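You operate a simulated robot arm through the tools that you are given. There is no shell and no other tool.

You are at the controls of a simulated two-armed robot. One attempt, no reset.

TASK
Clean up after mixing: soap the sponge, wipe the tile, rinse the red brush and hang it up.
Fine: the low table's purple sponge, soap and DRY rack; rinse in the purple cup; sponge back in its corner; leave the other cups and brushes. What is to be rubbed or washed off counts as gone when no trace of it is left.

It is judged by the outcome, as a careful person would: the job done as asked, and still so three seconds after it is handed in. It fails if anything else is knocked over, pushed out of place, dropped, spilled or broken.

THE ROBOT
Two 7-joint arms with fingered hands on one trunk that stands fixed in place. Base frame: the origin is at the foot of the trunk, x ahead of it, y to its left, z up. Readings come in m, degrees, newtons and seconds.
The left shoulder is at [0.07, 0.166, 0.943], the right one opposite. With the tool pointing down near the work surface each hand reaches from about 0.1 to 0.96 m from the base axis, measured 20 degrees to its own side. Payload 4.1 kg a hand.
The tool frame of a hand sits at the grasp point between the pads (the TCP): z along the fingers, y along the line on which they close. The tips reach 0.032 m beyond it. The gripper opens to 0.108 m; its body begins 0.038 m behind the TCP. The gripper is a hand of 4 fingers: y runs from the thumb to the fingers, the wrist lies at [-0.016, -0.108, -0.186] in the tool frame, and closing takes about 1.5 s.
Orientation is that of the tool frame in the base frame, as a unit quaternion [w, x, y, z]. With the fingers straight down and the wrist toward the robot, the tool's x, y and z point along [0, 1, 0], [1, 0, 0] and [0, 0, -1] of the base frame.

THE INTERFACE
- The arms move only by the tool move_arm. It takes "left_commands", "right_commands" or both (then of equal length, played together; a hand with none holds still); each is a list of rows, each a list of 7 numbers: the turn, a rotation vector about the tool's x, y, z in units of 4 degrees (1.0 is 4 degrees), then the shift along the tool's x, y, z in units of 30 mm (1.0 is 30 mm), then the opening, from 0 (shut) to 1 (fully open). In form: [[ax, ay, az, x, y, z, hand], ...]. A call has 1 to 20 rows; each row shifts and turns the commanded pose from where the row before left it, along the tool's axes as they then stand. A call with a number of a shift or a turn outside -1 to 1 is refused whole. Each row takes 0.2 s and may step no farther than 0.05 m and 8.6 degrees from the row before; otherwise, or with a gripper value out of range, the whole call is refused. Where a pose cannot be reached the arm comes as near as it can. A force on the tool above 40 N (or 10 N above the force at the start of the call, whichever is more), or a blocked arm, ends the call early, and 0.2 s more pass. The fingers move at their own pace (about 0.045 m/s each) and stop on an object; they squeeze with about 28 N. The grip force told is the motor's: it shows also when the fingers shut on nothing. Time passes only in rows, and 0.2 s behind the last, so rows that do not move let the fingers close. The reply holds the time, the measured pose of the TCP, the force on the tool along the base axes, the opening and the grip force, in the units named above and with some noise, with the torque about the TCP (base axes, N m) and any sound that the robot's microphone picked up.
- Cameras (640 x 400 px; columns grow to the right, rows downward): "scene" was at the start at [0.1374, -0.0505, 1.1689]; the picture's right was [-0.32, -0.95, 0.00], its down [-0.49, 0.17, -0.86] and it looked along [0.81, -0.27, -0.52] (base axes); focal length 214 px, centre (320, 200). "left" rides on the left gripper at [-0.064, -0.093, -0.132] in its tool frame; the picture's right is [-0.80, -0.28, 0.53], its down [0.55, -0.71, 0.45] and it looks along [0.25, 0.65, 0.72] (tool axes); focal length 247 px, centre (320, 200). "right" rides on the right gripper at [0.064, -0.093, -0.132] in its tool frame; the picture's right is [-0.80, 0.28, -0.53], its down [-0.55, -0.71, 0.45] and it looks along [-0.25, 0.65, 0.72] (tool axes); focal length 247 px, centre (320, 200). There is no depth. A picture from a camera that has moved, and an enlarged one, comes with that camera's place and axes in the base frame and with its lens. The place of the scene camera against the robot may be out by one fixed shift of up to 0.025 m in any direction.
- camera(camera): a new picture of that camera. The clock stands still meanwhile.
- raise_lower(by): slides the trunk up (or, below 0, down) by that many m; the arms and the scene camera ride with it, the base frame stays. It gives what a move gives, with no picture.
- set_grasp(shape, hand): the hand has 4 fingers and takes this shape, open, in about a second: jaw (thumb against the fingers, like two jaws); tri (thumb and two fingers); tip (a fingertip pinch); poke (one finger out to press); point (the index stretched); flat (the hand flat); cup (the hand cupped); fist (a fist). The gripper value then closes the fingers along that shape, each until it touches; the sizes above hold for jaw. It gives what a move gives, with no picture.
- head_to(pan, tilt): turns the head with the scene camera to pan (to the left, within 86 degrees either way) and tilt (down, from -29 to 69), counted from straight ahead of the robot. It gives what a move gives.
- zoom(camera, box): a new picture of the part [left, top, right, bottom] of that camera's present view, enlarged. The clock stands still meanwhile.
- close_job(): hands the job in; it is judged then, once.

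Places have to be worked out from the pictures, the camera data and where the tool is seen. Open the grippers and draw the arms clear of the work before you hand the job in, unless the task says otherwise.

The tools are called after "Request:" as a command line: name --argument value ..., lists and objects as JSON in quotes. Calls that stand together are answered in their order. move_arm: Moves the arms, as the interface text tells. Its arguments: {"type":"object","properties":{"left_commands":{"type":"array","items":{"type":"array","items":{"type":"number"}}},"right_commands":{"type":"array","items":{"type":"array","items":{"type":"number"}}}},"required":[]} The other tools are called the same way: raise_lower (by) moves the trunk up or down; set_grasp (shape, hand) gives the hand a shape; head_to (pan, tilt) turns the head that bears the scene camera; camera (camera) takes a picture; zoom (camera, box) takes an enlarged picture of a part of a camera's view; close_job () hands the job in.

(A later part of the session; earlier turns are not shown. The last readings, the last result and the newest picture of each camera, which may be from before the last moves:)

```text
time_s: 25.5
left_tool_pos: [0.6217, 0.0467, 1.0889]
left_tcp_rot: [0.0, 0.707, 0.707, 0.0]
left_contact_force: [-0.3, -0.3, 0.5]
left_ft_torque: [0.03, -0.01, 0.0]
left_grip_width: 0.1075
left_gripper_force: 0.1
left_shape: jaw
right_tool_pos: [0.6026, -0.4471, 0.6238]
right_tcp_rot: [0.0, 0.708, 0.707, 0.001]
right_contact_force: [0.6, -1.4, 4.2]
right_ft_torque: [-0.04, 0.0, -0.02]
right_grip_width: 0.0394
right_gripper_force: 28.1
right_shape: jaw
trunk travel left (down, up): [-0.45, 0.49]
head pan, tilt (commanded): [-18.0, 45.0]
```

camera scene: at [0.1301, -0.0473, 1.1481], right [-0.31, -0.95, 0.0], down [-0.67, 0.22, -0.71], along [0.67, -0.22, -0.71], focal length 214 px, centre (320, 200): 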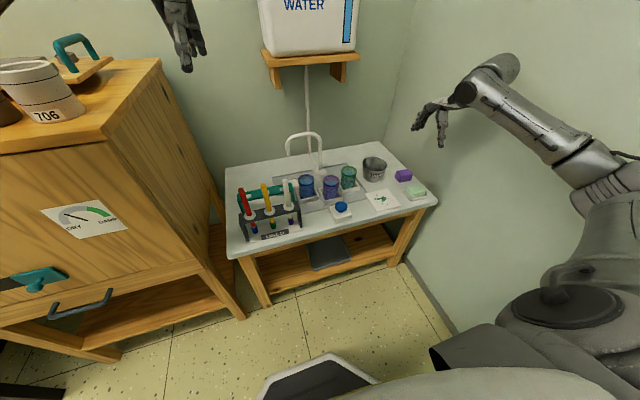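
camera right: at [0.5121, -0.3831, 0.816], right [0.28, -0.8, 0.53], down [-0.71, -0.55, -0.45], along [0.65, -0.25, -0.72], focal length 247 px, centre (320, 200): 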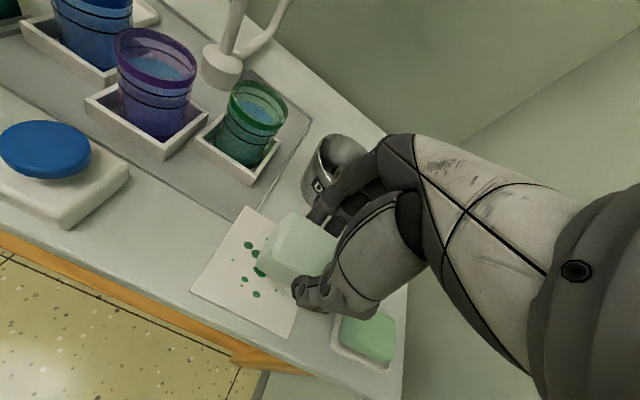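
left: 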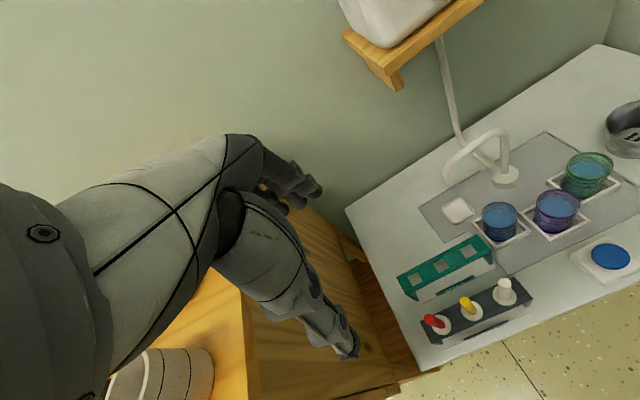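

Contact with the tile at about 4 N. I make a first light stroke across it, then look at what it does.

Request:
move_arm --right_commands '[[0, 0, 0, 0, 0, 0.02, 0], [0, 0, 0, 0.27, 0, 0, 0], [0, 0, 0, 0.27, 0, 0, 0], [0, 0, 0, 0.27, 0, 0, 0], [0, 0, 0, -0.27, 0, 0, 0], [0, 0, 0, -0.27, 0, 0, 0], [0, 0, 0, -0.27, 0, 0, 0], [0, 0, 0, -0.27, 0, 0, 0], [0, 0, 0, -0.27, 0, 0, 0], [0, 0, 0, -0.27, 0, 0, 0], [0, 0, 0, 0, 0, 0, 0]]'

Request:
camera --camera "right"

Request:
zoom --camera "scene" --box '[345, 140, 450, 220]'

```text
time_s: 27.9
left_tool_pos: [0.6207, 0.0476, 1.0881]
left_tcp_rot: [0.001, 0.707, 0.708, 0.0]
left_contact_force: [0.3, -0.4, 0.8]
left_ft_torque: [-0.01, 0.03, -0.01]
left_grip_width: 0.1073
left_gripper_force: 0.0
left_shape: jaw
right_tool_pos: [0.6035, -0.47, 0.6234]
right_tcp_rot: [0.0, 0.707, 0.707, 0.0]
right_contact_force: [0.5, 3.7, 5.8]
right_ft_torque: [0.1, -0.01, 0.01]
right_grip_width: 0.039
right_gripper_force: 27.7
right_shape: jaw
trunk travel left (down, up): [-0.45, 0.49]
head pan, tilt (commanded): [-18.0, 45.0]
```

```text
taken
camera right: at [0.5106, -0.407, 0.7544], right [0.28, -0.8, 0.53], down [-0.7, -0.55, -0.45], along [0.65, -0.25, -0.72], focal length 247 px, centre (320, 200)
```

right: 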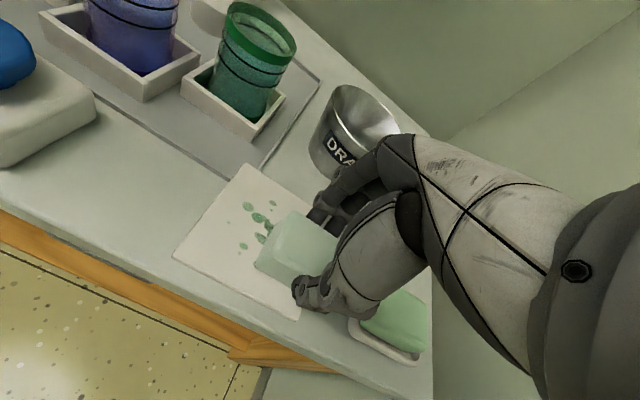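

```text
5.00 times, centred on (398, 180) of scene
camera zoom: at [0.1289, -0.046, 1.1483], right [-0.31, -0.95, 0.0], down [-0.67, 0.22, -0.71], along [0.67, -0.22, -0.71], focal length 1072 px, centre (-68, 300)
```

zoom: 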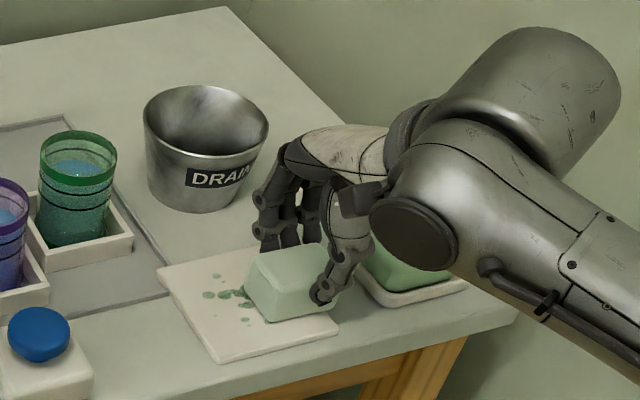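

The paint is fading and the tile has not slid. I continue wiping over the whole painted area in a zig-zag.

Request:
move_arm --right_commands '[[0, 0, 0, 0.27, 0, 0, 0], [0, 0, 0, 0.27, 0, 0, 0], [0, 0, 0, 0.27, 0, 0, 0], [0, 0, 0, 0.27, 0, 0, 0], [0, 0, 0, 0.27, 0, 0, 0], [0, 0, 0, 0.27, 0, 0, 0], [0, 0, 0, 0, -0.22, 0, 0], [0, 0, 0, 0, -0.22, 0, 0], [0, 0, 0, -0.27, 0, 0, 0], [0, 0, 0, -0.27, 0, 0, 0], [0, 0, 0, -0.27, 0, 0, 0], [0, 0, 0, -0.27, 0, 0, 0], [0, 0, 0, -0.27, 0, 0, 0], [0, 0, 0, 0, 0.3, 0, 0], [0, 0, 0, 0, 0.3, 0, 0], [0, 0, 0, 0, 0.3, 0, 0], [0, 0, 0, 0.27, 0, 0, 0], [0, 0, 0, 0.27, 0, 0, 0], [0, 0, 0, 0.27, 0, 0, 0], [0, 0, 0, 0.27, 0, 0, 0]]'

Request:
camera --camera "right"

Request:
zoom --camera "scene" --box '[345, 140, 450, 220]'

```text
time_s: 32.1
left_tool_pos: [0.6216, 0.048, 1.0879]
left_tcp_rot: [-0.001, 0.707, 0.707, -0.001]
left_contact_force: [-0.1, 0.1, -0.2]
left_ft_torque: [-0.01, -0.07, 0.04]
left_grip_width: 0.1076
left_gripper_force: 0.1
left_shape: jaw
right_tool_pos: [0.618, -0.4301, 0.6217]
right_tcp_rot: [0.0, 0.707, 0.708, 0.0]
right_contact_force: [0.5, -6.2, 8.9]
right_ft_torque: [-0.17, -0.02, 0.02]
right_grip_width: 0.0393
right_gripper_force: 28.2
right_shape: jaw
trunk travel left (down, up): [-0.45, 0.49]
head pan, tilt (commanded): [-18.0, 45.0]
```

```text
taken
camera right: at [0.5249, -0.3673, 0.7533], right [0.28, -0.8, 0.53], down [-0.71, -0.55, -0.45], along [0.65, -0.25, -0.72], focal length 247 px, centre (320, 200)
```

right: 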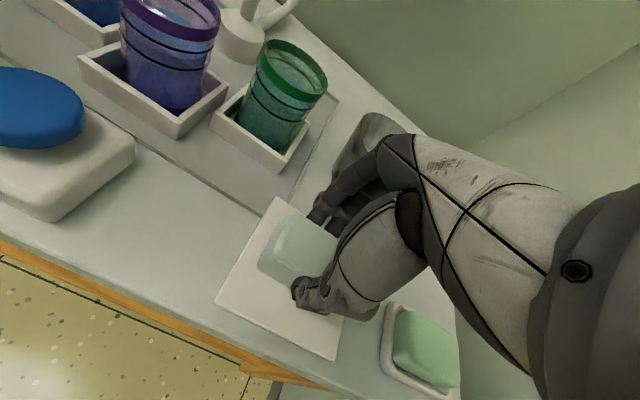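

```text
5.00 times, centred on (398, 180) of scene
camera zoom: at [0.1287, -0.0467, 1.1483], right [-0.31, -0.95, 0.0], down [-0.67, 0.22, -0.71], along [0.67, -0.22, -0.71], focal length 1072 px, centre (-68, 300)
```

zoom: 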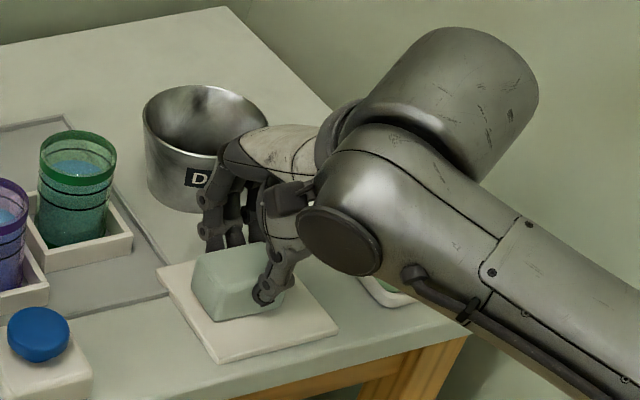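

Most of the paint is gone. I make another couple of strokes so no trace is left, then lift to look.

Request:
move_arm --right_commands '[[0, 0, 0, -0.27, 0, 0, 0], [0, 0, 0, -0.27, 0, 0, 0], [0, 0, 0, -0.27, 0, 0, 0], [0, 0, 0, -0.27, 0, 0, 0], [0, 0, 0, 0, -0.3, 0, 0], [0, 0, 0, 0.27, 0, 0, 0], [0, 0, 0, 0.27, 0, 0, 0], [0, 0, 0, 0.27, 0, 0, 0], [0, 0, 0, 0.27, 0, 0, 0], [0, 0, 0, 0, -0.3, 0, 0], [0, 0, 0, 0, -0.25, 0, 0], [0, 0, 0, -0.27, 0, 0, 0], [0, 0, 0, -0.27, 0, 0, 0], [0, 0, 0, -0.27, 0, 0, 0], [0, 0, 0, -0.27, 0, 0, 0], [0, 0, 0, 0, 0, -0.15, 0], [0, 0, 0, 0, 0, -0.4, 0], [0, 0, 0, 0, 0, -0.5, 0], [0, 0, 0, 0, 0, -0.5, 0], [0, 0, 0, 0, 0, -0.5, 0]]'

Request:
camera --camera "right"

Request:
zoom --camera "scene" --box '[345, 140, 450, 220]'

```text
time_s: 36.3
left_tool_pos: [0.6212, 0.048, 1.0886]
left_tcp_rot: [0.0, 0.707, 0.707, 0.0]
left_contact_force: [-0.8, 0.5, -0.6]
left_ft_torque: [-0.03, 0.03, 0.02]
left_grip_width: 0.1077
left_gripper_force: 0.1
left_shape: jaw
right_tool_pos: [0.5908, -0.4636, 0.683]
right_tcp_rot: [0.0, 0.706, 0.708, 0.0]
right_contact_force: [-0.3, -0.1, 0.3]
right_ft_torque: [0.01, 0.02, -0.01]
right_grip_width: 0.0396
right_gripper_force: 28.5
right_shape: jaw
trunk travel left (down, up): [-0.45, 0.49]
head pan, tilt (commanded): [-18.0, 45.0]
```

```text
taken
camera right: at [0.499, -0.4009, 0.8143], right [0.28, -0.8, 0.53], down [-0.7, -0.55, -0.45], along [0.65, -0.25, -0.72], focal length 247 px, centre (320, 200)
```

right: 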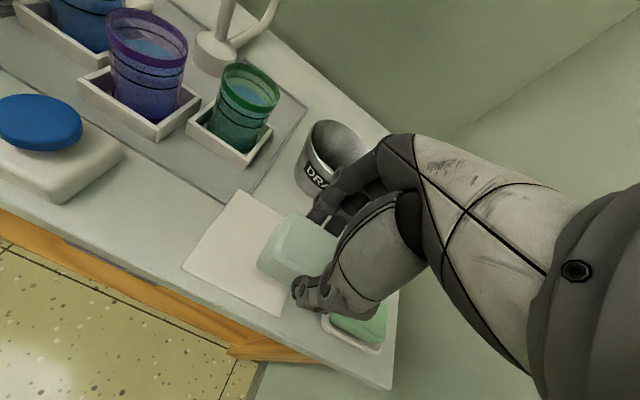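

```text
5.00 times, centred on (398, 180) of scene
camera zoom: at [0.1295, -0.0469, 1.1482], right [-0.31, -0.95, 0.0], down [-0.67, 0.22, -0.71], along [0.67, -0.22, -0.71], focal length 1072 px, centre (-68, 300)
```

zoom: 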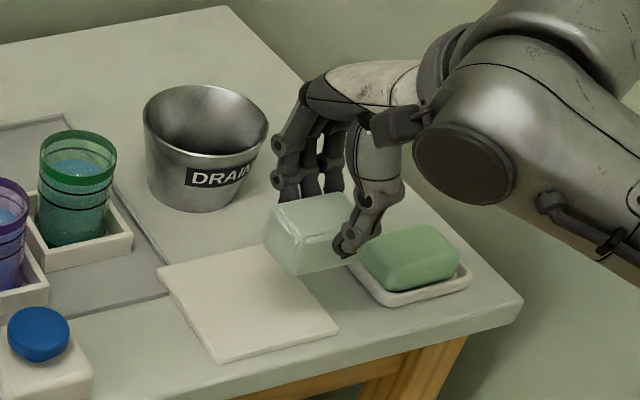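

The tile looks clean where visible. I carry the sponge back: first sideways in −y, then out to its original spot, and check the whole tile on the way.

Request:
move_arm --right_commands '[[0, 0, 0, -0.7, 0, 0, 0], [0, 0, 0, -0.7, 0, 0, 0], [0, 0, 0, -0.7, 0, 0, 0], [0, 0, 0, -0.7, 0, 0, 0], [0, 0, 0, -0.7, 0, 0, 0], [0, 0, 0, -0.7, 0, 0, 0], [0, 0, 0, 0, 0.62, 0, 0], [0, 0, 0, 0, 0.62, 0, 0], [0, 0, 0, 0, 0.62, 0, 0], [0, 0, 0, 0, 0.62, 0, 0], [0, 0, 0, 0, 0.62, 0, 0], [0, 0, 0, 0, 0.62, 0, 0], [0, 0, 0, 0, 0, 0, 0]]'

Request:
camera --camera "right"

Request:
zoom --camera "scene" --box '[345, 140, 450, 220]'

```text
time_s: 39.1
left_tool_pos: [0.6204, 0.0475, 1.0885]
left_tcp_rot: [0.0, 0.706, 0.708, 0.0]
left_contact_force: [-0.3, 0.1, 0.0]
left_ft_torque: [-0.01, 0.01, 0.03]
left_grip_width: 0.108
left_gripper_force: 0.0
left_shape: jaw
right_tool_pos: [0.7035, -0.59, 0.6836]
right_tcp_rot: [0.0, 0.706, 0.708, 0.0]
right_contact_force: [0.0, -0.1, -0.4]
right_ft_torque: [0.01, -0.01, 0.0]
right_grip_width: 0.0393
right_gripper_force: 28.0
right_shape: jaw
trunk travel left (down, up): [-0.45, 0.49]
head pan, tilt (commanded): [-18.0, 45.0]
```

```text
taken
camera right: at [0.6104, -0.5263, 0.8149], right [0.28, -0.8, 0.53], down [-0.7, -0.55, -0.45], along [0.65, -0.25, -0.72], focal length 247 px, centre (320, 200)
```

right: 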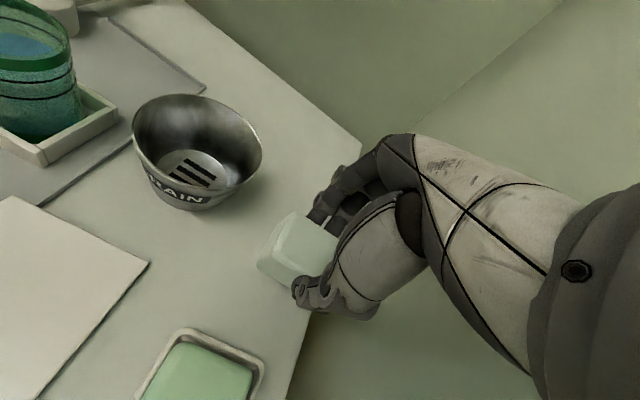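

```text
5.00 times, centred on (398, 180) of scene
camera zoom: at [0.1293, -0.0472, 1.1483], right [-0.31, -0.95, 0.0], down [-0.67, 0.22, -0.71], along [0.67, -0.22, -0.71], focal length 1072 px, centre (-68, 300)
```

zoom: 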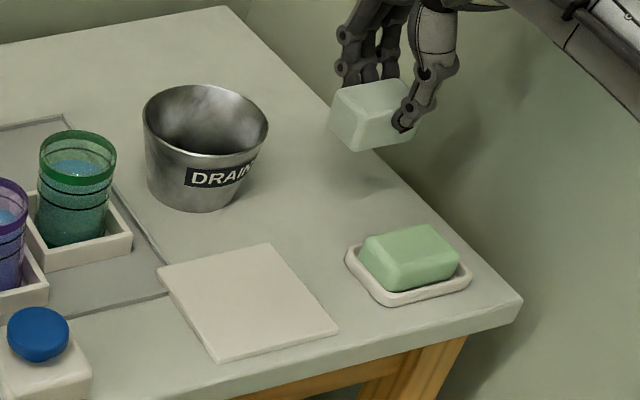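

Let me zoom in hard on the tile to be sure nothing faint remains before I put the sponge down.

Request:
zoom --camera "scene" --box '[362, 182, 402, 214]'

Request:
zoom --camera "right" --box '[0, 180, 160, 400]'

Request:
zoom --camera "left" --box '[540, 100, 640, 260]'

```text
12.50 times, centred on (382, 198) of scene
camera zoom: at [0.1293, -0.0472, 1.1483], right [-0.31, -0.95, 0.0], down [-0.67, 0.22, -0.71], along [0.67, -0.22, -0.71], focal length 2681 px, centre (-455, 225)
```

zoom: 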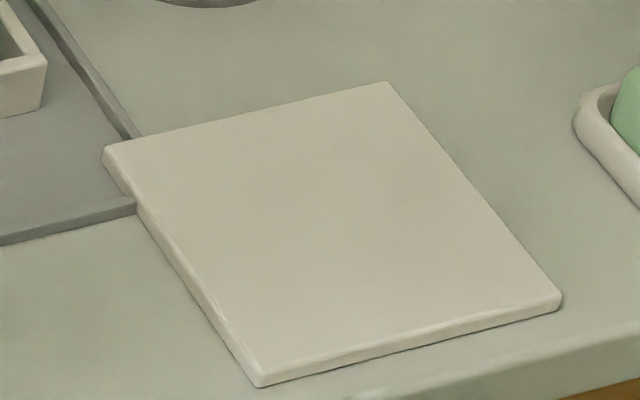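

```text
1.82 times, centred on (80, 290) of right
camera zoom: at [0.6104, -0.5263, 0.8149], right [0.28, -0.8, 0.53], down [-0.7, -0.55, -0.45], along [0.65, -0.25, -0.72], focal length 449 px, centre (756, 36)
```

zoom: 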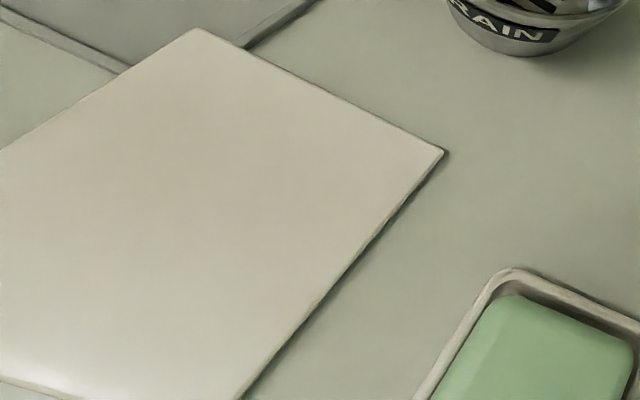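

```text
2.50 times, centred on (590, 180) of left
camera zoom: at [0.5285, -0.0183, 1.219], right [-0.28, -0.8, -0.53], down [-0.71, 0.55, -0.45], along [0.65, 0.25, -0.72], focal length 617 px, centre (-355, 250)
```

zoom: 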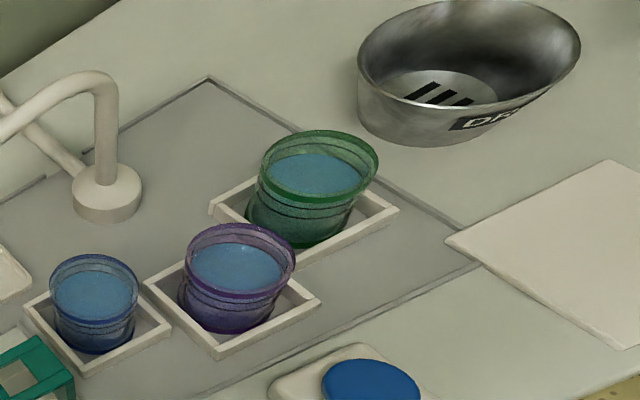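

The tile is spotless. I lower the sponge onto its old spot, slowly at the end.

Request:
move_arm --right_commands '[[0, 0, 0, 0, 0, 0.5, 0], [0, 0, 0, 0, 0, 0.5, 0], [0, 0, 0, 0, 0, 0.5, 0], [0, 0, 0, 0, 0, 0.4, 0], [0, 0, 0, 0, 0, 0.2, 0], [0, 0, 0, 0, 0, 0, 0]]'

Request:
move_arm --right_commands '[[0, 0, 0, 0, 0, 0.05, 0], [0, 0, 0, 0, 0, 0, 0]]'

```text
time_s: 40.5
left_tool_pos: [0.6213, 0.0476, 1.0874]
left_tcp_rot: [-0.001, 0.707, 0.707, 0.0]
left_contact_force: [0.0, 0.5, -0.5]
left_ft_torque: [0.0, 0.01, -0.01]
left_grip_width: 0.1074
left_gripper_force: 0.0
left_shape: jaw
right_tool_pos: [0.7033, -0.5893, 0.6209]
right_tcp_rot: [0.0, 0.707, 0.707, 0.0]
right_contact_force: [-0.6, 0.2, 0.0]
right_ft_torque: [0.04, 0.03, -0.01]
right_grip_width: 0.0394
right_gripper_force: 28.1
right_shape: jaw
trunk travel left (down, up): [-0.45, 0.49]
head pan, tilt (commanded): [-18.0, 45.0]
```

```text
time_s: 41.1
left_tool_pos: [0.6217, 0.0475, 1.0886]
left_tcp_rot: [-0.001, 0.707, 0.707, 0.0]
left_contact_force: [-0.5, -0.1, 0.5]
left_ft_torque: [0.0, -0.04, 0.0]
left_grip_width: 0.1076
left_gripper_force: 0.0
left_shape: jaw
right_tool_pos: [0.704, -0.5882, 0.6177]
right_tcp_rot: [0.0, 0.707, 0.708, 0.0]
right_contact_force: [-0.6, 0.5, 0.5]
right_ft_torque: [-0.02, 0.0, -0.02]
right_grip_width: 0.0393
right_gripper_force: 27.3
right_shape: jaw
trunk travel left (down, up): [-0.45, 0.49]
head pan, tilt (commanded): [-18.0, 45.0]
```

Request:
move_arm --right_commands '[[0, 0, 0, -0.02, 0, 0.05, 0], [0, 0, 0, 0, 0, 0, 0]]'

Request:
move_arm --right_commands '[[0, 0, 0, 0, 0, 0.04, 0], [0, 0, 0, 0, 0, 0, 0]]'

```text
time_s: 41.7
left_tool_pos: [0.6208, 0.0477, 1.0872]
left_tcp_rot: [0.0, 0.707, 0.707, 0.0]
left_contact_force: [-0.1, 0.3, 0.8]
left_ft_torque: [0.0, 0.04, 0.02]
left_grip_width: 0.1072
left_gripper_force: 0.0
left_shape: jaw
right_tool_pos: [0.7039, -0.5892, 0.6178]
right_tcp_rot: [0.0, 0.706, 0.708, 0.0]
right_contact_force: [-0.3, -0.3, 0.0]
right_ft_torque: [0.01, -0.03, 0.0]
right_grip_width: 0.0392
right_gripper_force: 28.2
right_shape: jaw
trunk travel left (down, up): [-0.45, 0.49]
head pan, tilt (commanded): [-18.0, 45.0]
```

```text
time_s: 42.3
left_tool_pos: [0.621, 0.0488, 1.0879]
left_tcp_rot: [0.0, 0.707, 0.707, 0.001]
left_contact_force: [0.0, -1.2, 0.0]
left_ft_torque: [0.02, 0.0, 0.02]
left_grip_width: 0.1077
left_gripper_force: 0.1
left_shape: jaw
right_tool_pos: [0.7038, -0.5886, 0.6162]
right_tcp_rot: [0.0, 0.707, 0.707, 0.0]
right_contact_force: [-0.2, -0.3, -0.5]
right_ft_torque: [0.0, -0.04, 0.0]
right_grip_width: 0.0392
right_gripper_force: 28.0
right_shape: jaw
trunk travel left (down, up): [-0.45, 0.49]
head pan, tilt (commanded): [-18.0, 45.0]
```

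Still just above the table; I step down 1 mm more at a time.

Request:
move_arm --right_commands '[[0, 0, 0, 0, 0, 0.04, 0], [0, 0, 0, 0, 0, 0, 0]]'

Request:
zoom --camera "scene" --box '[370, 140, 430, 200]'

```text
time_s: 42.9
left_tool_pos: [0.622, 0.048, 1.0868]
left_tcp_rot: [-0.001, 0.707, 0.707, 0.001]
left_contact_force: [0.3, -0.5, -0.1]
left_ft_torque: [-0.04, -0.01, -0.02]
left_grip_width: 0.1079
left_gripper_force: 0.0
left_shape: jaw
right_tool_pos: [0.7037, -0.5884, 0.6147]
right_tcp_rot: [0.0, 0.707, 0.708, 0.0]
right_contact_force: [0.0, 0.1, 0.4]
right_ft_torque: [-0.03, -0.02, 0.01]
right_grip_width: 0.0391
right_gripper_force: 27.6
right_shape: jaw
trunk travel left (down, up): [-0.45, 0.49]
head pan, tilt (commanded): [-18.0, 45.0]
```

```text
6.67 times, centred on (400, 170) of scene
camera zoom: at [0.1295, -0.047, 1.1482], right [-0.31, -0.95, 0.0], down [-0.67, 0.22, -0.71], along [0.67, -0.22, -0.71], focal length 1430 px, centre (-213, 400)
```

zoom: 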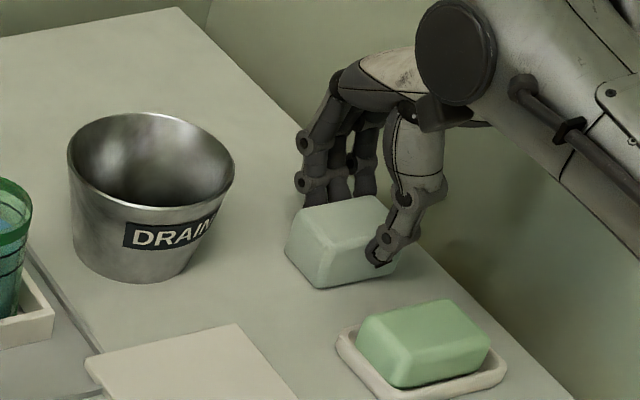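

It looks right at the table. Another millimetre down to feel it.

Request:
move_arm --right_commands '[[0, 0, 0, 0, 0, 0.04, 0], [0, 0, 0, 0, 0, 0, 0]]'

Request:
move_arm --right_commands '[[0, 0, 0, 0, 0, 0.04, 0], [0, 0, 0, 0, 0, 0, 0]]'

```text
time_s: 43.5
left_tool_pos: [0.6209, 0.0474, 1.0881]
left_tcp_rot: [0.0, 0.708, 0.707, 0.0]
left_contact_force: [-0.1, -0.3, -0.1]
left_ft_torque: [-0.04, -0.02, 0.01]
left_grip_width: 0.1076
left_gripper_force: 0.0
left_shape: jaw
right_tool_pos: [0.7032, -0.5886, 0.6142]
right_tcp_rot: [0.001, 0.707, 0.707, 0.0]
right_contact_force: [-0.3, -1.5, 5.2]
right_ft_torque: [-0.05, -0.04, 0.02]
right_grip_width: 0.0395
right_gripper_force: 27.7
right_shape: jaw
trunk travel left (down, up): [-0.45, 0.49]
head pan, tilt (commanded): [-18.0, 45.0]
```

```text
time_s: 44.1
left_tool_pos: [0.6205, 0.0472, 1.0903]
left_tcp_rot: [0.0, 0.707, 0.707, 0.001]
left_contact_force: [0.2, -0.3, 0.9]
left_ft_torque: [-0.01, -0.02, 0.03]
left_grip_width: 0.1079
left_gripper_force: 0.1
left_shape: jaw
right_tool_pos: [0.7037, -0.5907, 0.6147]
right_tcp_rot: [0.001, 0.707, 0.708, 0.0]
right_contact_force: [3.8, -5.2, 9.1]
right_ft_torque: [-0.11, -0.1, 0.01]
right_grip_width: 0.0395
right_gripper_force: 28.1
right_shape: jaw
trunk travel left (down, up): [-0.45, 0.49]
head pan, tilt (commanded): [-18.0, 45.0]
```

Contact with the table. I take off the pressure (1.5 mm up) and open the hand to the same width as at the approach.

Request:
move_arm --right_commands '[[0, 0, 0, 0, 0, -0.05, 0], [0, 0, 0, 0, 0, 0, 0.3], [0, 0, 0, 0, 0, 0, 0.45], [0, 0, 0, 0, 0, 0, 0.6], [0, 0, 0, 0, 0, 0, 0.72], [0, 0, 0, 0, 0, 0, 0.72], [0, 0, 0, 0, 0, 0, 0.72], [0, 0, 0, 0, 0, 0, 0.72]]'

Request:
camera --camera "right"

Request:
zoom --camera "scene" --box '[370, 140, 430, 200]'

```text
time_s: 45.9
left_tool_pos: [0.6205, 0.0481, 1.0867]
left_tcp_rot: [0.0, 0.707, 0.708, -0.001]
left_contact_force: [0.9, 0.7, -0.4]
left_ft_torque: [0.01, -0.01, 0.0]
left_grip_width: 0.1075
left_gripper_force: 0.0
left_shape: jaw
right_tool_pos: [0.7031, -0.5879, 0.6141]
right_tcp_rot: [0.0, 0.706, 0.708, 0.0]
right_contact_force: [-0.4, 0.0, -0.2]
right_ft_torque: [-0.03, -0.02, 0.01]
right_grip_width: 0.077
right_gripper_force: 0.1
right_shape: jaw
trunk travel left (down, up): [-0.45, 0.49]
head pan, tilt (commanded): [-18.0, 45.0]
```

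```text
taken
camera right: at [0.611, -0.5254, 0.7452], right [0.28, -0.8, 0.53], down [-0.71, -0.55, -0.45], along [0.65, -0.25, -0.72], focal length 247 px, centre (320, 200)
```

right: 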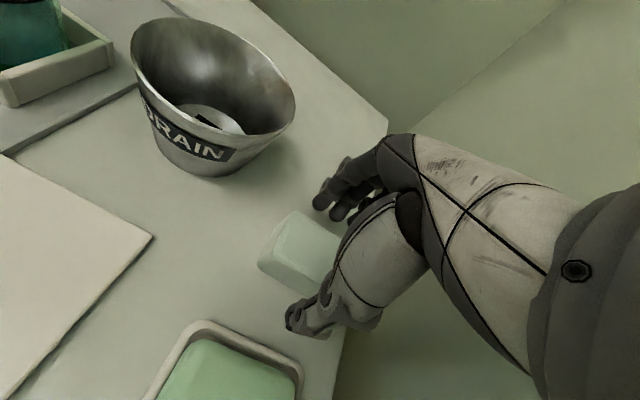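

```text
6.67 times, centred on (400, 170) of scene
camera zoom: at [0.1296, -0.047, 1.1482], right [-0.31, -0.95, 0.0], down [-0.67, 0.22, -0.71], along [0.67, -0.22, -0.71], focal length 1430 px, centre (-213, 400)
```

zoom: 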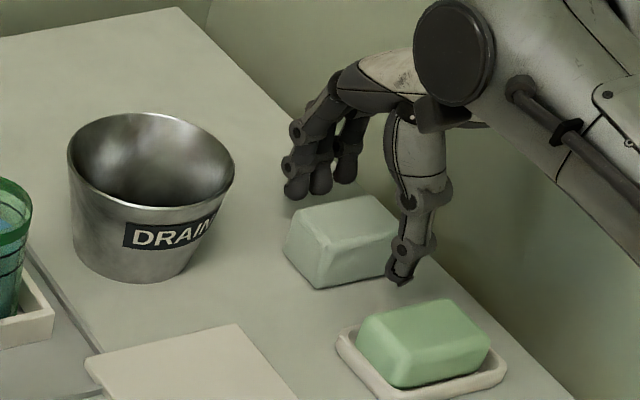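

The sponge stands free in its corner. I lift straight up and draw the right arm back to its starting place.

Request:
move_arm --right_commands '[[0, 0, 0, 0, 0, -0.3, 0.72], [0, 0, 0, 0, 0, -0.6, 0.72], [0, 0, 0, 0, 0, -0.6, 0.72], [0, 0, 0, 0, 0, -0.7, 0.72], [0, 0, 0, 0, 0, -0.8, 0.72], [0, 0, 0, 0.2, -0.55, -0.88, 0.8], [0, 0, 0, 0.2, -0.55, -0.88, 0.9], [0, 0, 0, 0.2, -0.55, -0.88, 1], [0, 0, 0, 0.2, -0.55, -0.88, 1], [0, 0, 0, 0.2, -0.55, -0.88, 1], [0, 0, 0, 0.2, -0.55, -0.88, 1], [0, 0, 0, 0.2, -0.55, -0.88, 1], [0, 0, 0, 0.2, -0.55, -0.88, 1], [0, 0, 0, 0.2, -0.55, -0.88, 1], [0, 0, 0, 0.2, -0.55, -0.88, 1], [0, 0, 0, 0.2, -0.55, -0.88, 1], [0, 0, 0, 0.2, -0.55, -0.88, 1], [0, 0, 0, 0.2, -0.55, -0.88, 1], [0, 0, 0, 0.2, -0.55, -0.88, 1], [0, 0, 0, 0.2, -0.55, -0.88, 1]]'

Request:
camera --camera "right"

Request:
zoom --camera "scene" --box '[220, 130, 450, 270]'

Request:
camera --camera "left"

```text
time_s: 50.1
left_tool_pos: [0.6215, 0.0477, 1.0886]
left_tcp_rot: [0.0, 0.706, 0.708, 0.0]
left_contact_force: [0.4, -0.2, -0.1]
left_ft_torque: [0.0, -0.04, 0.01]
left_grip_width: 0.1077
left_gripper_force: 0.0
left_shape: jaw
right_tool_pos: [0.4561, -0.4999, 1.1005]
right_tcp_rot: [0.0, 0.706, 0.708, 0.0]
right_contact_force: [0.1, -0.5, 1.0]
right_ft_torque: [0.02, 0.0, 0.01]
right_grip_width: 0.1076
right_gripper_force: 0.1
right_shape: jaw
trunk travel left (down, up): [-0.45, 0.49]
head pan, tilt (commanded): [-18.0, 45.0]
```

```text
taken
camera right: at [0.3628, -0.4361, 1.2313], right [0.28, -0.8, 0.53], down [-0.71, -0.55, -0.45], along [0.65, -0.25, -0.72], focal length 247 px, centre (320, 200)
```

right: 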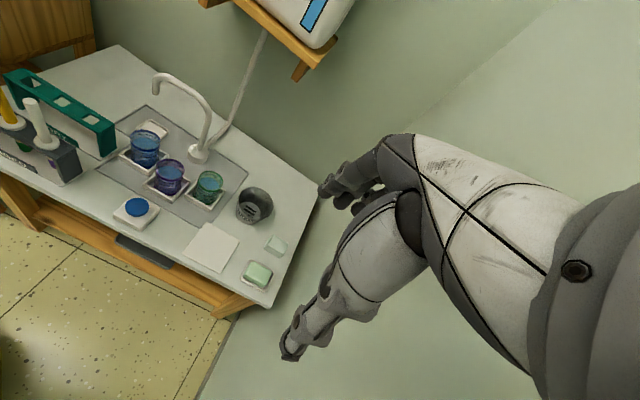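

```text
2.78 times, centred on (335, 200) of scene
camera zoom: at [0.1287, -0.0463, 1.1483], right [-0.31, -0.95, 0.0], down [-0.67, 0.22, -0.71], along [0.67, -0.22, -0.71], focal length 597 px, centre (278, 200)
```

zoom: 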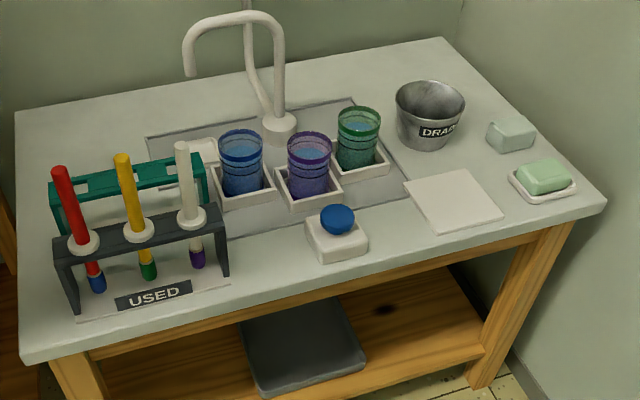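

```text
taken
camera left: at [0.528, -0.0173, 1.2192], right [-0.28, -0.8, -0.53], down [-0.71, 0.55, -0.45], along [0.65, 0.25, -0.72], focal length 247 px, centre (320, 200)
```

left: 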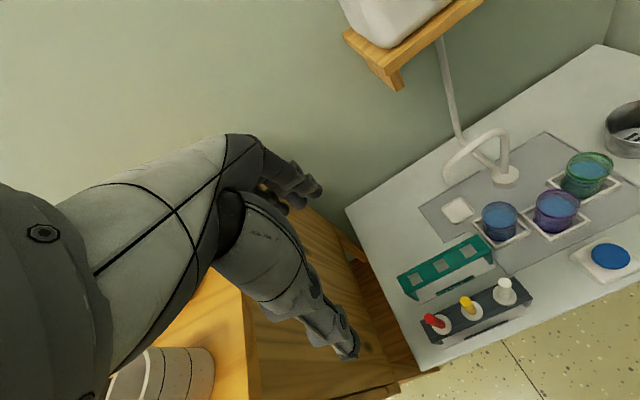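

Everything on the table is in order: tile clean, sponge back. Now the brush with the left hand: I lower it half-way over the red brush and check with the head that the left arm keeps clear of the cabinet.

Request:
move_arm --left_commands '[[0, 0, 0, 0, -0.16, 0.6, 1], [0, 0, 0, 0, -0.16, 0.6, 1], [0, 0, 0, 0, -0.16, 0.6, 1], [0, 0, 0, 0, -0.16, 0.6, 1], [0, 0, 0, 0, 0, 0.6, 1], [0, 0, 0, 0, 0, 0.6, 1]]'

Request:
head_to --pan 25 --tilt 30

Request:
camera --camera "scene"

Request:
camera --camera "left"

```text
time_s: 51.5
left_tool_pos: [0.6022, 0.0481, 0.9776]
left_tcp_rot: [-0.001, 0.707, 0.708, 0.0]
left_contact_force: [0.6, -0.3, 0.3]
left_ft_torque: [-0.03, 0.01, 0.01]
left_grip_width: 0.1076
left_gripper_force: 0.1
left_shape: jaw
right_tool_pos: [0.4572, -0.5, 1.0991]
right_tcp_rot: [-0.001, 0.706, 0.708, 0.0]
right_contact_force: [-0.3, -1.2, 0.2]
right_ft_torque: [0.03, -0.02, -0.01]
right_grip_width: 0.1079
right_gripper_force: 0.0
right_shape: jaw
trunk travel left (down, up): [-0.45, 0.49]
head pan, tilt (commanded): [-18.0, 45.0]
```

```text
time_s: 52.6
left_tool_pos: [0.6023, 0.0485, 0.9798]
left_tcp_rot: [0.0, 0.707, 0.707, 0.0]
left_contact_force: [-0.8, -0.8, -0.3]
left_ft_torque: [-0.05, 0.02, -0.02]
left_grip_width: 0.1073
left_gripper_force: 0.0
left_shape: jaw
right_tool_pos: [0.4557, -0.4999, 1.0992]
right_tcp_rot: [0.0, 0.707, 0.708, 0.0]
right_contact_force: [-1.1, 0.8, 0.5]
right_ft_torque: [-0.01, 0.01, 0.02]
right_grip_width: 0.1077
right_gripper_force: 0.1
right_shape: jaw
trunk travel left (down, up): [-0.45, 0.49]
head pan, tilt (commanded): [25.0, 30.0]
```

```text
taken
camera scene: at [0.1341, 0.0163, 1.1708], right [0.42, -0.91, 0.0], down [-0.45, -0.21, -0.87], along [0.78, 0.37, -0.5], focal length 214 px, centre (320, 200)
```

scene: 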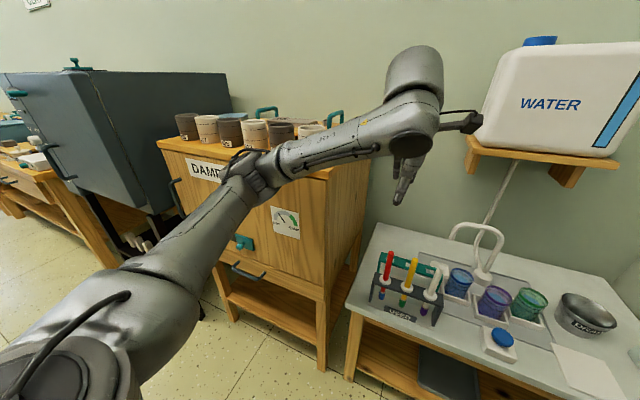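

```text
taken
camera left: at [0.5097, -0.0178, 1.1102], right [-0.28, -0.8, -0.53], down [-0.71, 0.55, -0.45], along [0.65, 0.25, -0.72], focal length 247 px, centre (320, 200)
```

left: 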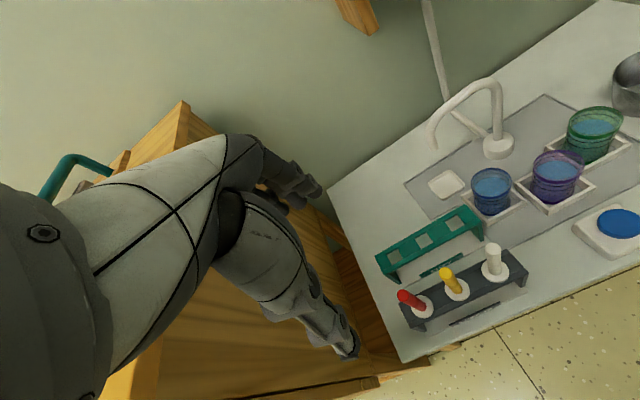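

The left arm stays in front of the cabinet with room. I lower to z ≈ 0.87 above the red brush and measure it from close up.

Request:
move_arm --left_commands '[[0, 0, 0, -0.05, 0, 0.7, 1], [0, 0, 0, -0.05, 0, 0.7, 1], [0, 0, 0, 0, 0, 0.7, 1], [0, 0, 0, 0, 0, 0.7, 1], [0, 0, 0, 0, 0, 0.7, 1], [0, 0, 0, 0, 0, 0, 1]]'

Request:
camera --camera "left"

Request:
zoom --camera "left" --box '[300, 180, 500, 400]'

Request:
camera --camera "scene"

```text
time_s: 54.0
left_tool_pos: [0.6011, 0.0441, 0.8716]
left_tcp_rot: [0.0, 0.707, 0.707, 0.001]
left_contact_force: [0.3, 0.0, -0.4]
left_ft_torque: [-0.04, 0.01, 0.03]
left_grip_width: 0.1074
left_gripper_force: 0.1
left_shape: jaw
right_tool_pos: [0.4568, -0.5007, 1.0995]
right_tcp_rot: [0.0, 0.706, 0.708, 0.0]
right_contact_force: [0.3, -0.5, 0.0]
right_ft_torque: [-0.03, 0.02, -0.02]
right_grip_width: 0.108
right_gripper_force: 0.1
right_shape: jaw
trunk travel left (down, up): [-0.45, 0.49]
head pan, tilt (commanded): [25.0, 30.0]
```

```text
taken
camera left: at [0.5089, -0.0213, 1.0038], right [-0.28, -0.8, -0.53], down [-0.71, 0.55, -0.45], along [0.65, 0.25, -0.72], focal length 247 px, centre (320, 200)
```

left: 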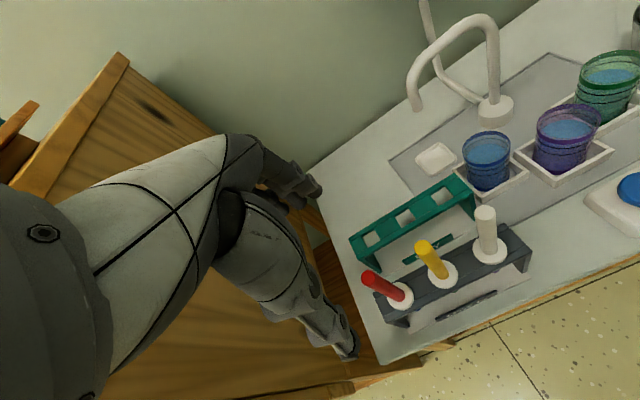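

```text
1.82 times, centred on (400, 290) of left
camera zoom: at [0.5089, -0.0213, 1.0038], right [-0.28, -0.8, -0.53], down [-0.71, 0.55, -0.45], along [0.65, 0.25, -0.72], focal length 449 px, centre (174, 36)
```

zoom: 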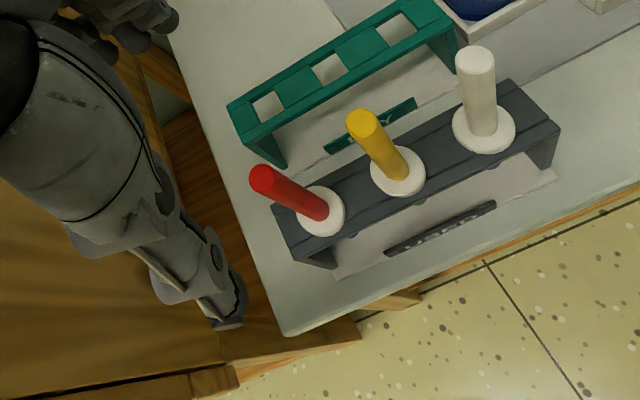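

```text
taken
camera scene: at [0.1339, 0.0162, 1.1709], right [0.42, -0.91, 0.0], down [-0.45, -0.21, -0.87], along [0.78, 0.37, -0.5], focal length 214 px, centre (320, 200)
```

scene: 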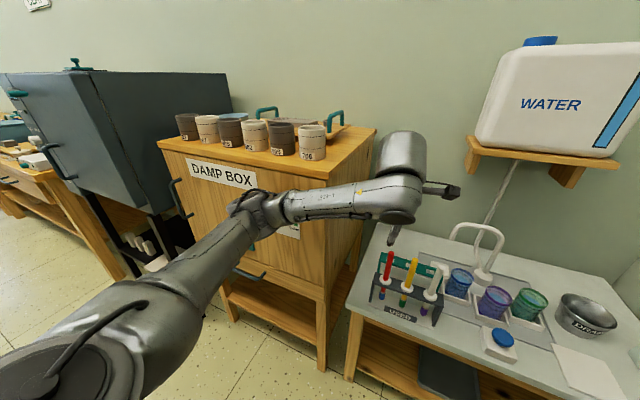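

The brush axis is near (0.602, 0.0455), handle about 16 mm thick, top at ~0.757; the hand hovers right over it. I lower until the tips just straddle the handle top and check alignment.

Request:
move_arm --left_commands '[[0, 0, 0, 0.02, 0.02, 0.6, 0.8], [0, 0, 0, 0.02, 0.02, 0.6, 0.7], [0, 0, 0, 0, 0, 0.6, 0.65], [0, 0, 0, 0, 0, 0.6, 0.65], [0, 0, 0, 0, 0, 0.6, 0.65], [0, 0, 0, 0, 0, 0.2, 0.65], [0, 0, 0, 0, 0, 0, 0.65]]'

Request:
camera --camera "left"

Request:
head_to --pan 2 --tilt 40

Request:
camera --camera "scene"

Request:
camera --camera "right"

```text
time_s: 55.6
left_tool_pos: [0.6029, 0.0452, 0.7786]
left_tcp_rot: [0.0, 0.707, 0.707, 0.0]
left_contact_force: [0.7, 0.4, -0.1]
left_ft_torque: [-0.05, 0.01, -0.02]
left_grip_width: 0.0706
left_gripper_force: 0.0
left_shape: jaw
right_tool_pos: [0.4568, -0.4997, 1.0999]
right_tcp_rot: [0.0, 0.707, 0.708, 0.0]
right_contact_force: [0.2, -0.1, 0.0]
right_ft_torque: [0.01, 0.03, -0.02]
right_grip_width: 0.1078
right_gripper_force: 0.1
right_shape: jaw
trunk travel left (down, up): [-0.45, 0.49]
head pan, tilt (commanded): [25.0, 30.0]
```

```text
taken
camera left: at [0.5106, -0.0201, 0.9095], right [-0.28, -0.8, -0.53], down [-0.71, 0.55, -0.45], along [0.65, 0.25, -0.72], focal length 247 px, centre (320, 200)
```

left: 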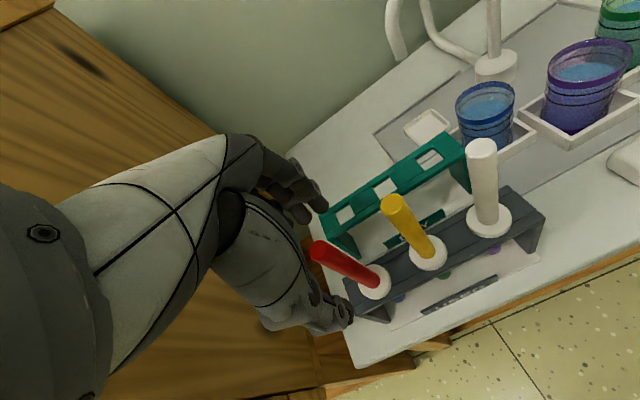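

```text
time_s: 56.5
left_tool_pos: [0.6035, 0.045, 0.778]
left_tcp_rot: [0.001, 0.708, 0.706, 0.0]
left_contact_force: [0.0, 0.6, -0.4]
left_ft_torque: [0.0, -0.02, -0.03]
left_grip_width: 0.0705
left_gripper_force: 0.0
left_shape: jaw
right_tool_pos: [0.4552, -0.5002, 1.099]
right_tcp_rot: [0.0, 0.706, 0.708, 0.0]
right_contact_force: [-0.5, 0.2, 0.0]
right_ft_torque: [-0.01, -0.04, -0.01]
right_grip_width: 0.1079
right_gripper_force: 0.0
right_shape: jaw
trunk travel left (down, up): [-0.45, 0.49]
head pan, tilt (commanded): [2.0, 40.0]
```

```text
taken
camera scene: at [0.1371, -0.0188, 1.1555], right [0.04, -1.0, 0.0], down [-0.64, -0.02, -0.77], along [0.77, 0.03, -0.64], focal length 214 px, centre (320, 200)
```

scene: 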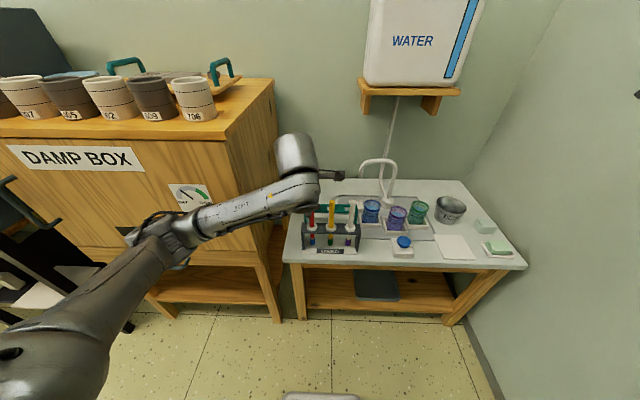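

```text
taken
camera right: at [0.3638, -0.437, 1.2305], right [0.28, -0.8, 0.53], down [-0.71, -0.55, -0.45], along [0.65, -0.25, -0.72], focal length 247 px, centre (320, 200)
```

right: 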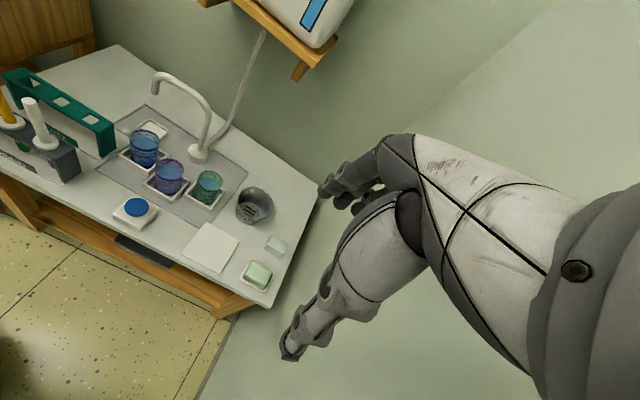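

The handle top appears between thumb and fingers. I zoom in to check the centring.

Request:
zoom --camera "left" --box '[260, 180, 420, 340]'

Request:
zoom --camera "scene" --box '[270, 140, 370, 260]'

```text
2.50 times, centred on (340, 260) of left
camera zoom: at [0.5106, -0.02, 0.9096], right [-0.28, -0.8, -0.53], down [-0.71, 0.55, -0.45], along [0.65, 0.25, -0.72], focal length 617 px, centre (270, 50)
```

zoom: 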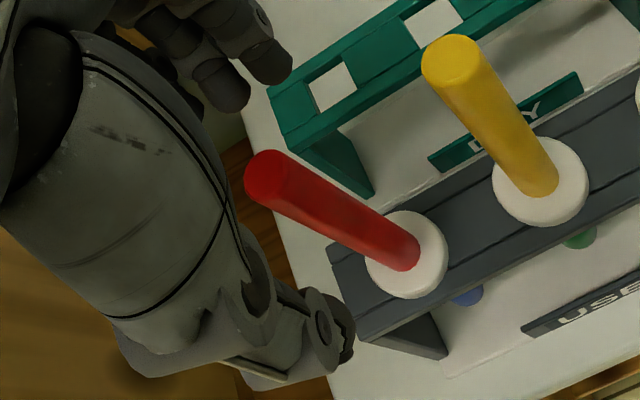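

```text
3.33 times, centred on (320, 200) of scene
camera zoom: at [0.1371, -0.0188, 1.1555], right [0.04, -1.0, 0.0], down [-0.64, -0.02, -0.77], along [0.77, 0.03, -0.64], focal length 715 px, centre (320, 200)
```

zoom: 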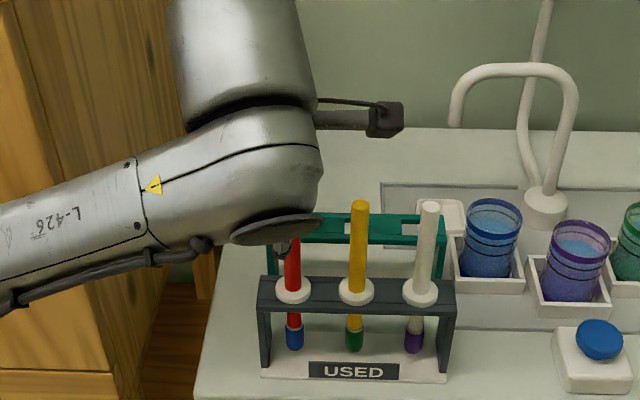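

Brush axis ≈ (0.602, 0.045); handle top maybe 0.76. I lower to TCP z ≈ 0.732 and close gently on the handle.

Request:
move_arm --left_commands '[[0, 0, 0, 0, -0.03, 0.5, 0.65], [0, 0, 0, 0, 0, 0.5, 0.65], [0, 0, 0, 0, 0, 0.5, 0.65], [0, 0, 0, 0, 0, 0, 0.65]]'

Request:
zoom --camera "left" --box '[260, 180, 420, 340]'

Request:
zoom --camera "scene" --box '[270, 140, 370, 260]'

```text
time_s: 57.5
left_tool_pos: [0.6011, 0.0454, 0.7335]
left_tcp_rot: [-0.001, 0.707, 0.707, 0.0]
left_contact_force: [-0.3, -0.2, 0.4]
left_ft_torque: [0.02, -0.01, 0.0]
left_grip_width: 0.0705
left_gripper_force: 0.0
left_shape: jaw
right_tool_pos: [0.4565, -0.5003, 1.0993]
right_tcp_rot: [0.0, 0.706, 0.708, 0.001]
right_contact_force: [0.4, 0.6, -0.2]
right_ft_torque: [0.0, -0.02, -0.03]
right_grip_width: 0.1077
right_gripper_force: 0.0
right_shape: jaw
trunk travel left (down, up): [-0.45, 0.49]
head pan, tilt (commanded): [2.0, 40.0]
```

```text
2.50 times, centred on (340, 260) of left
camera zoom: at [0.509, -0.0198, 0.8645], right [-0.28, -0.8, -0.53], down [-0.71, 0.55, -0.45], along [0.65, 0.25, -0.72], focal length 617 px, centre (270, 50)
```

zoom: 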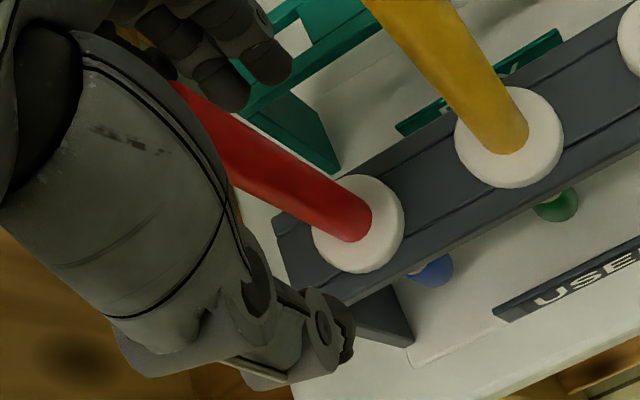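

```text
3.33 times, centred on (320, 200) of scene
camera zoom: at [0.137, -0.0189, 1.1555], right [0.04, -1.0, 0.0], down [-0.64, -0.02, -0.77], along [0.77, 0.03, -0.64], focal length 715 px, centre (320, 200)
```

zoom: 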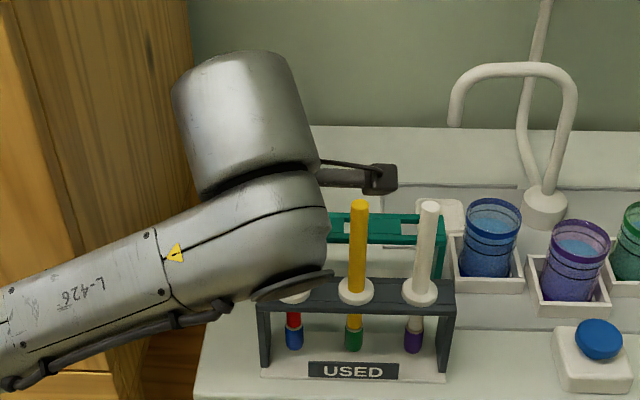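

The handle stands between thumb and fingers. I close in stages.

Request:
move_arm --left_commands '[[0, 0, 0, 0, 0.02, 0, 0.5], [0, 0, 0, 0, 0, 0, 0.4], [0, 0, 0, 0, 0, 0, 0.3], [0, 0, 0, 0, 0, 0, 0.25], [0, 0, 0, 0, 0, 0, 0.25]]'

Request:
zoom --camera "left" --box '[260, 180, 420, 340]'

```text
time_s: 58.7
left_tool_pos: [0.6023, 0.0448, 0.7339]
left_tcp_rot: [0.0, 0.707, 0.707, 0.0]
left_contact_force: [1.0, -0.5, 0.4]
left_ft_torque: [0.01, 0.04, 0.01]
left_grip_width: 0.0273
left_gripper_force: 0.2
left_shape: jaw
right_tool_pos: [0.4568, -0.5003, 1.0993]
right_tcp_rot: [0.001, 0.706, 0.708, 0.0]
right_contact_force: [0.4, -0.5, 0.8]
right_ft_torque: [0.0, -0.01, -0.03]
right_grip_width: 0.1076
right_gripper_force: 0.0
right_shape: jaw
trunk travel left (down, up): [-0.45, 0.49]
head pan, tilt (commanded): [2.0, 40.0]
```

```text
2.50 times, centred on (340, 260) of left
camera zoom: at [0.5098, -0.0199, 0.8646], right [-0.28, -0.8, -0.53], down [-0.71, 0.55, -0.45], along [0.65, 0.25, -0.72], focal length 617 px, centre (270, 50)
```

zoom: 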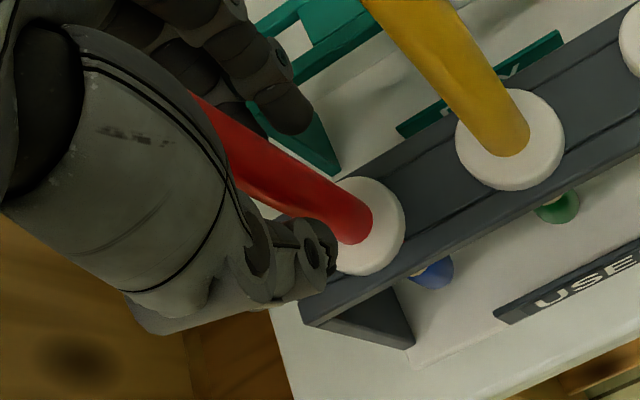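

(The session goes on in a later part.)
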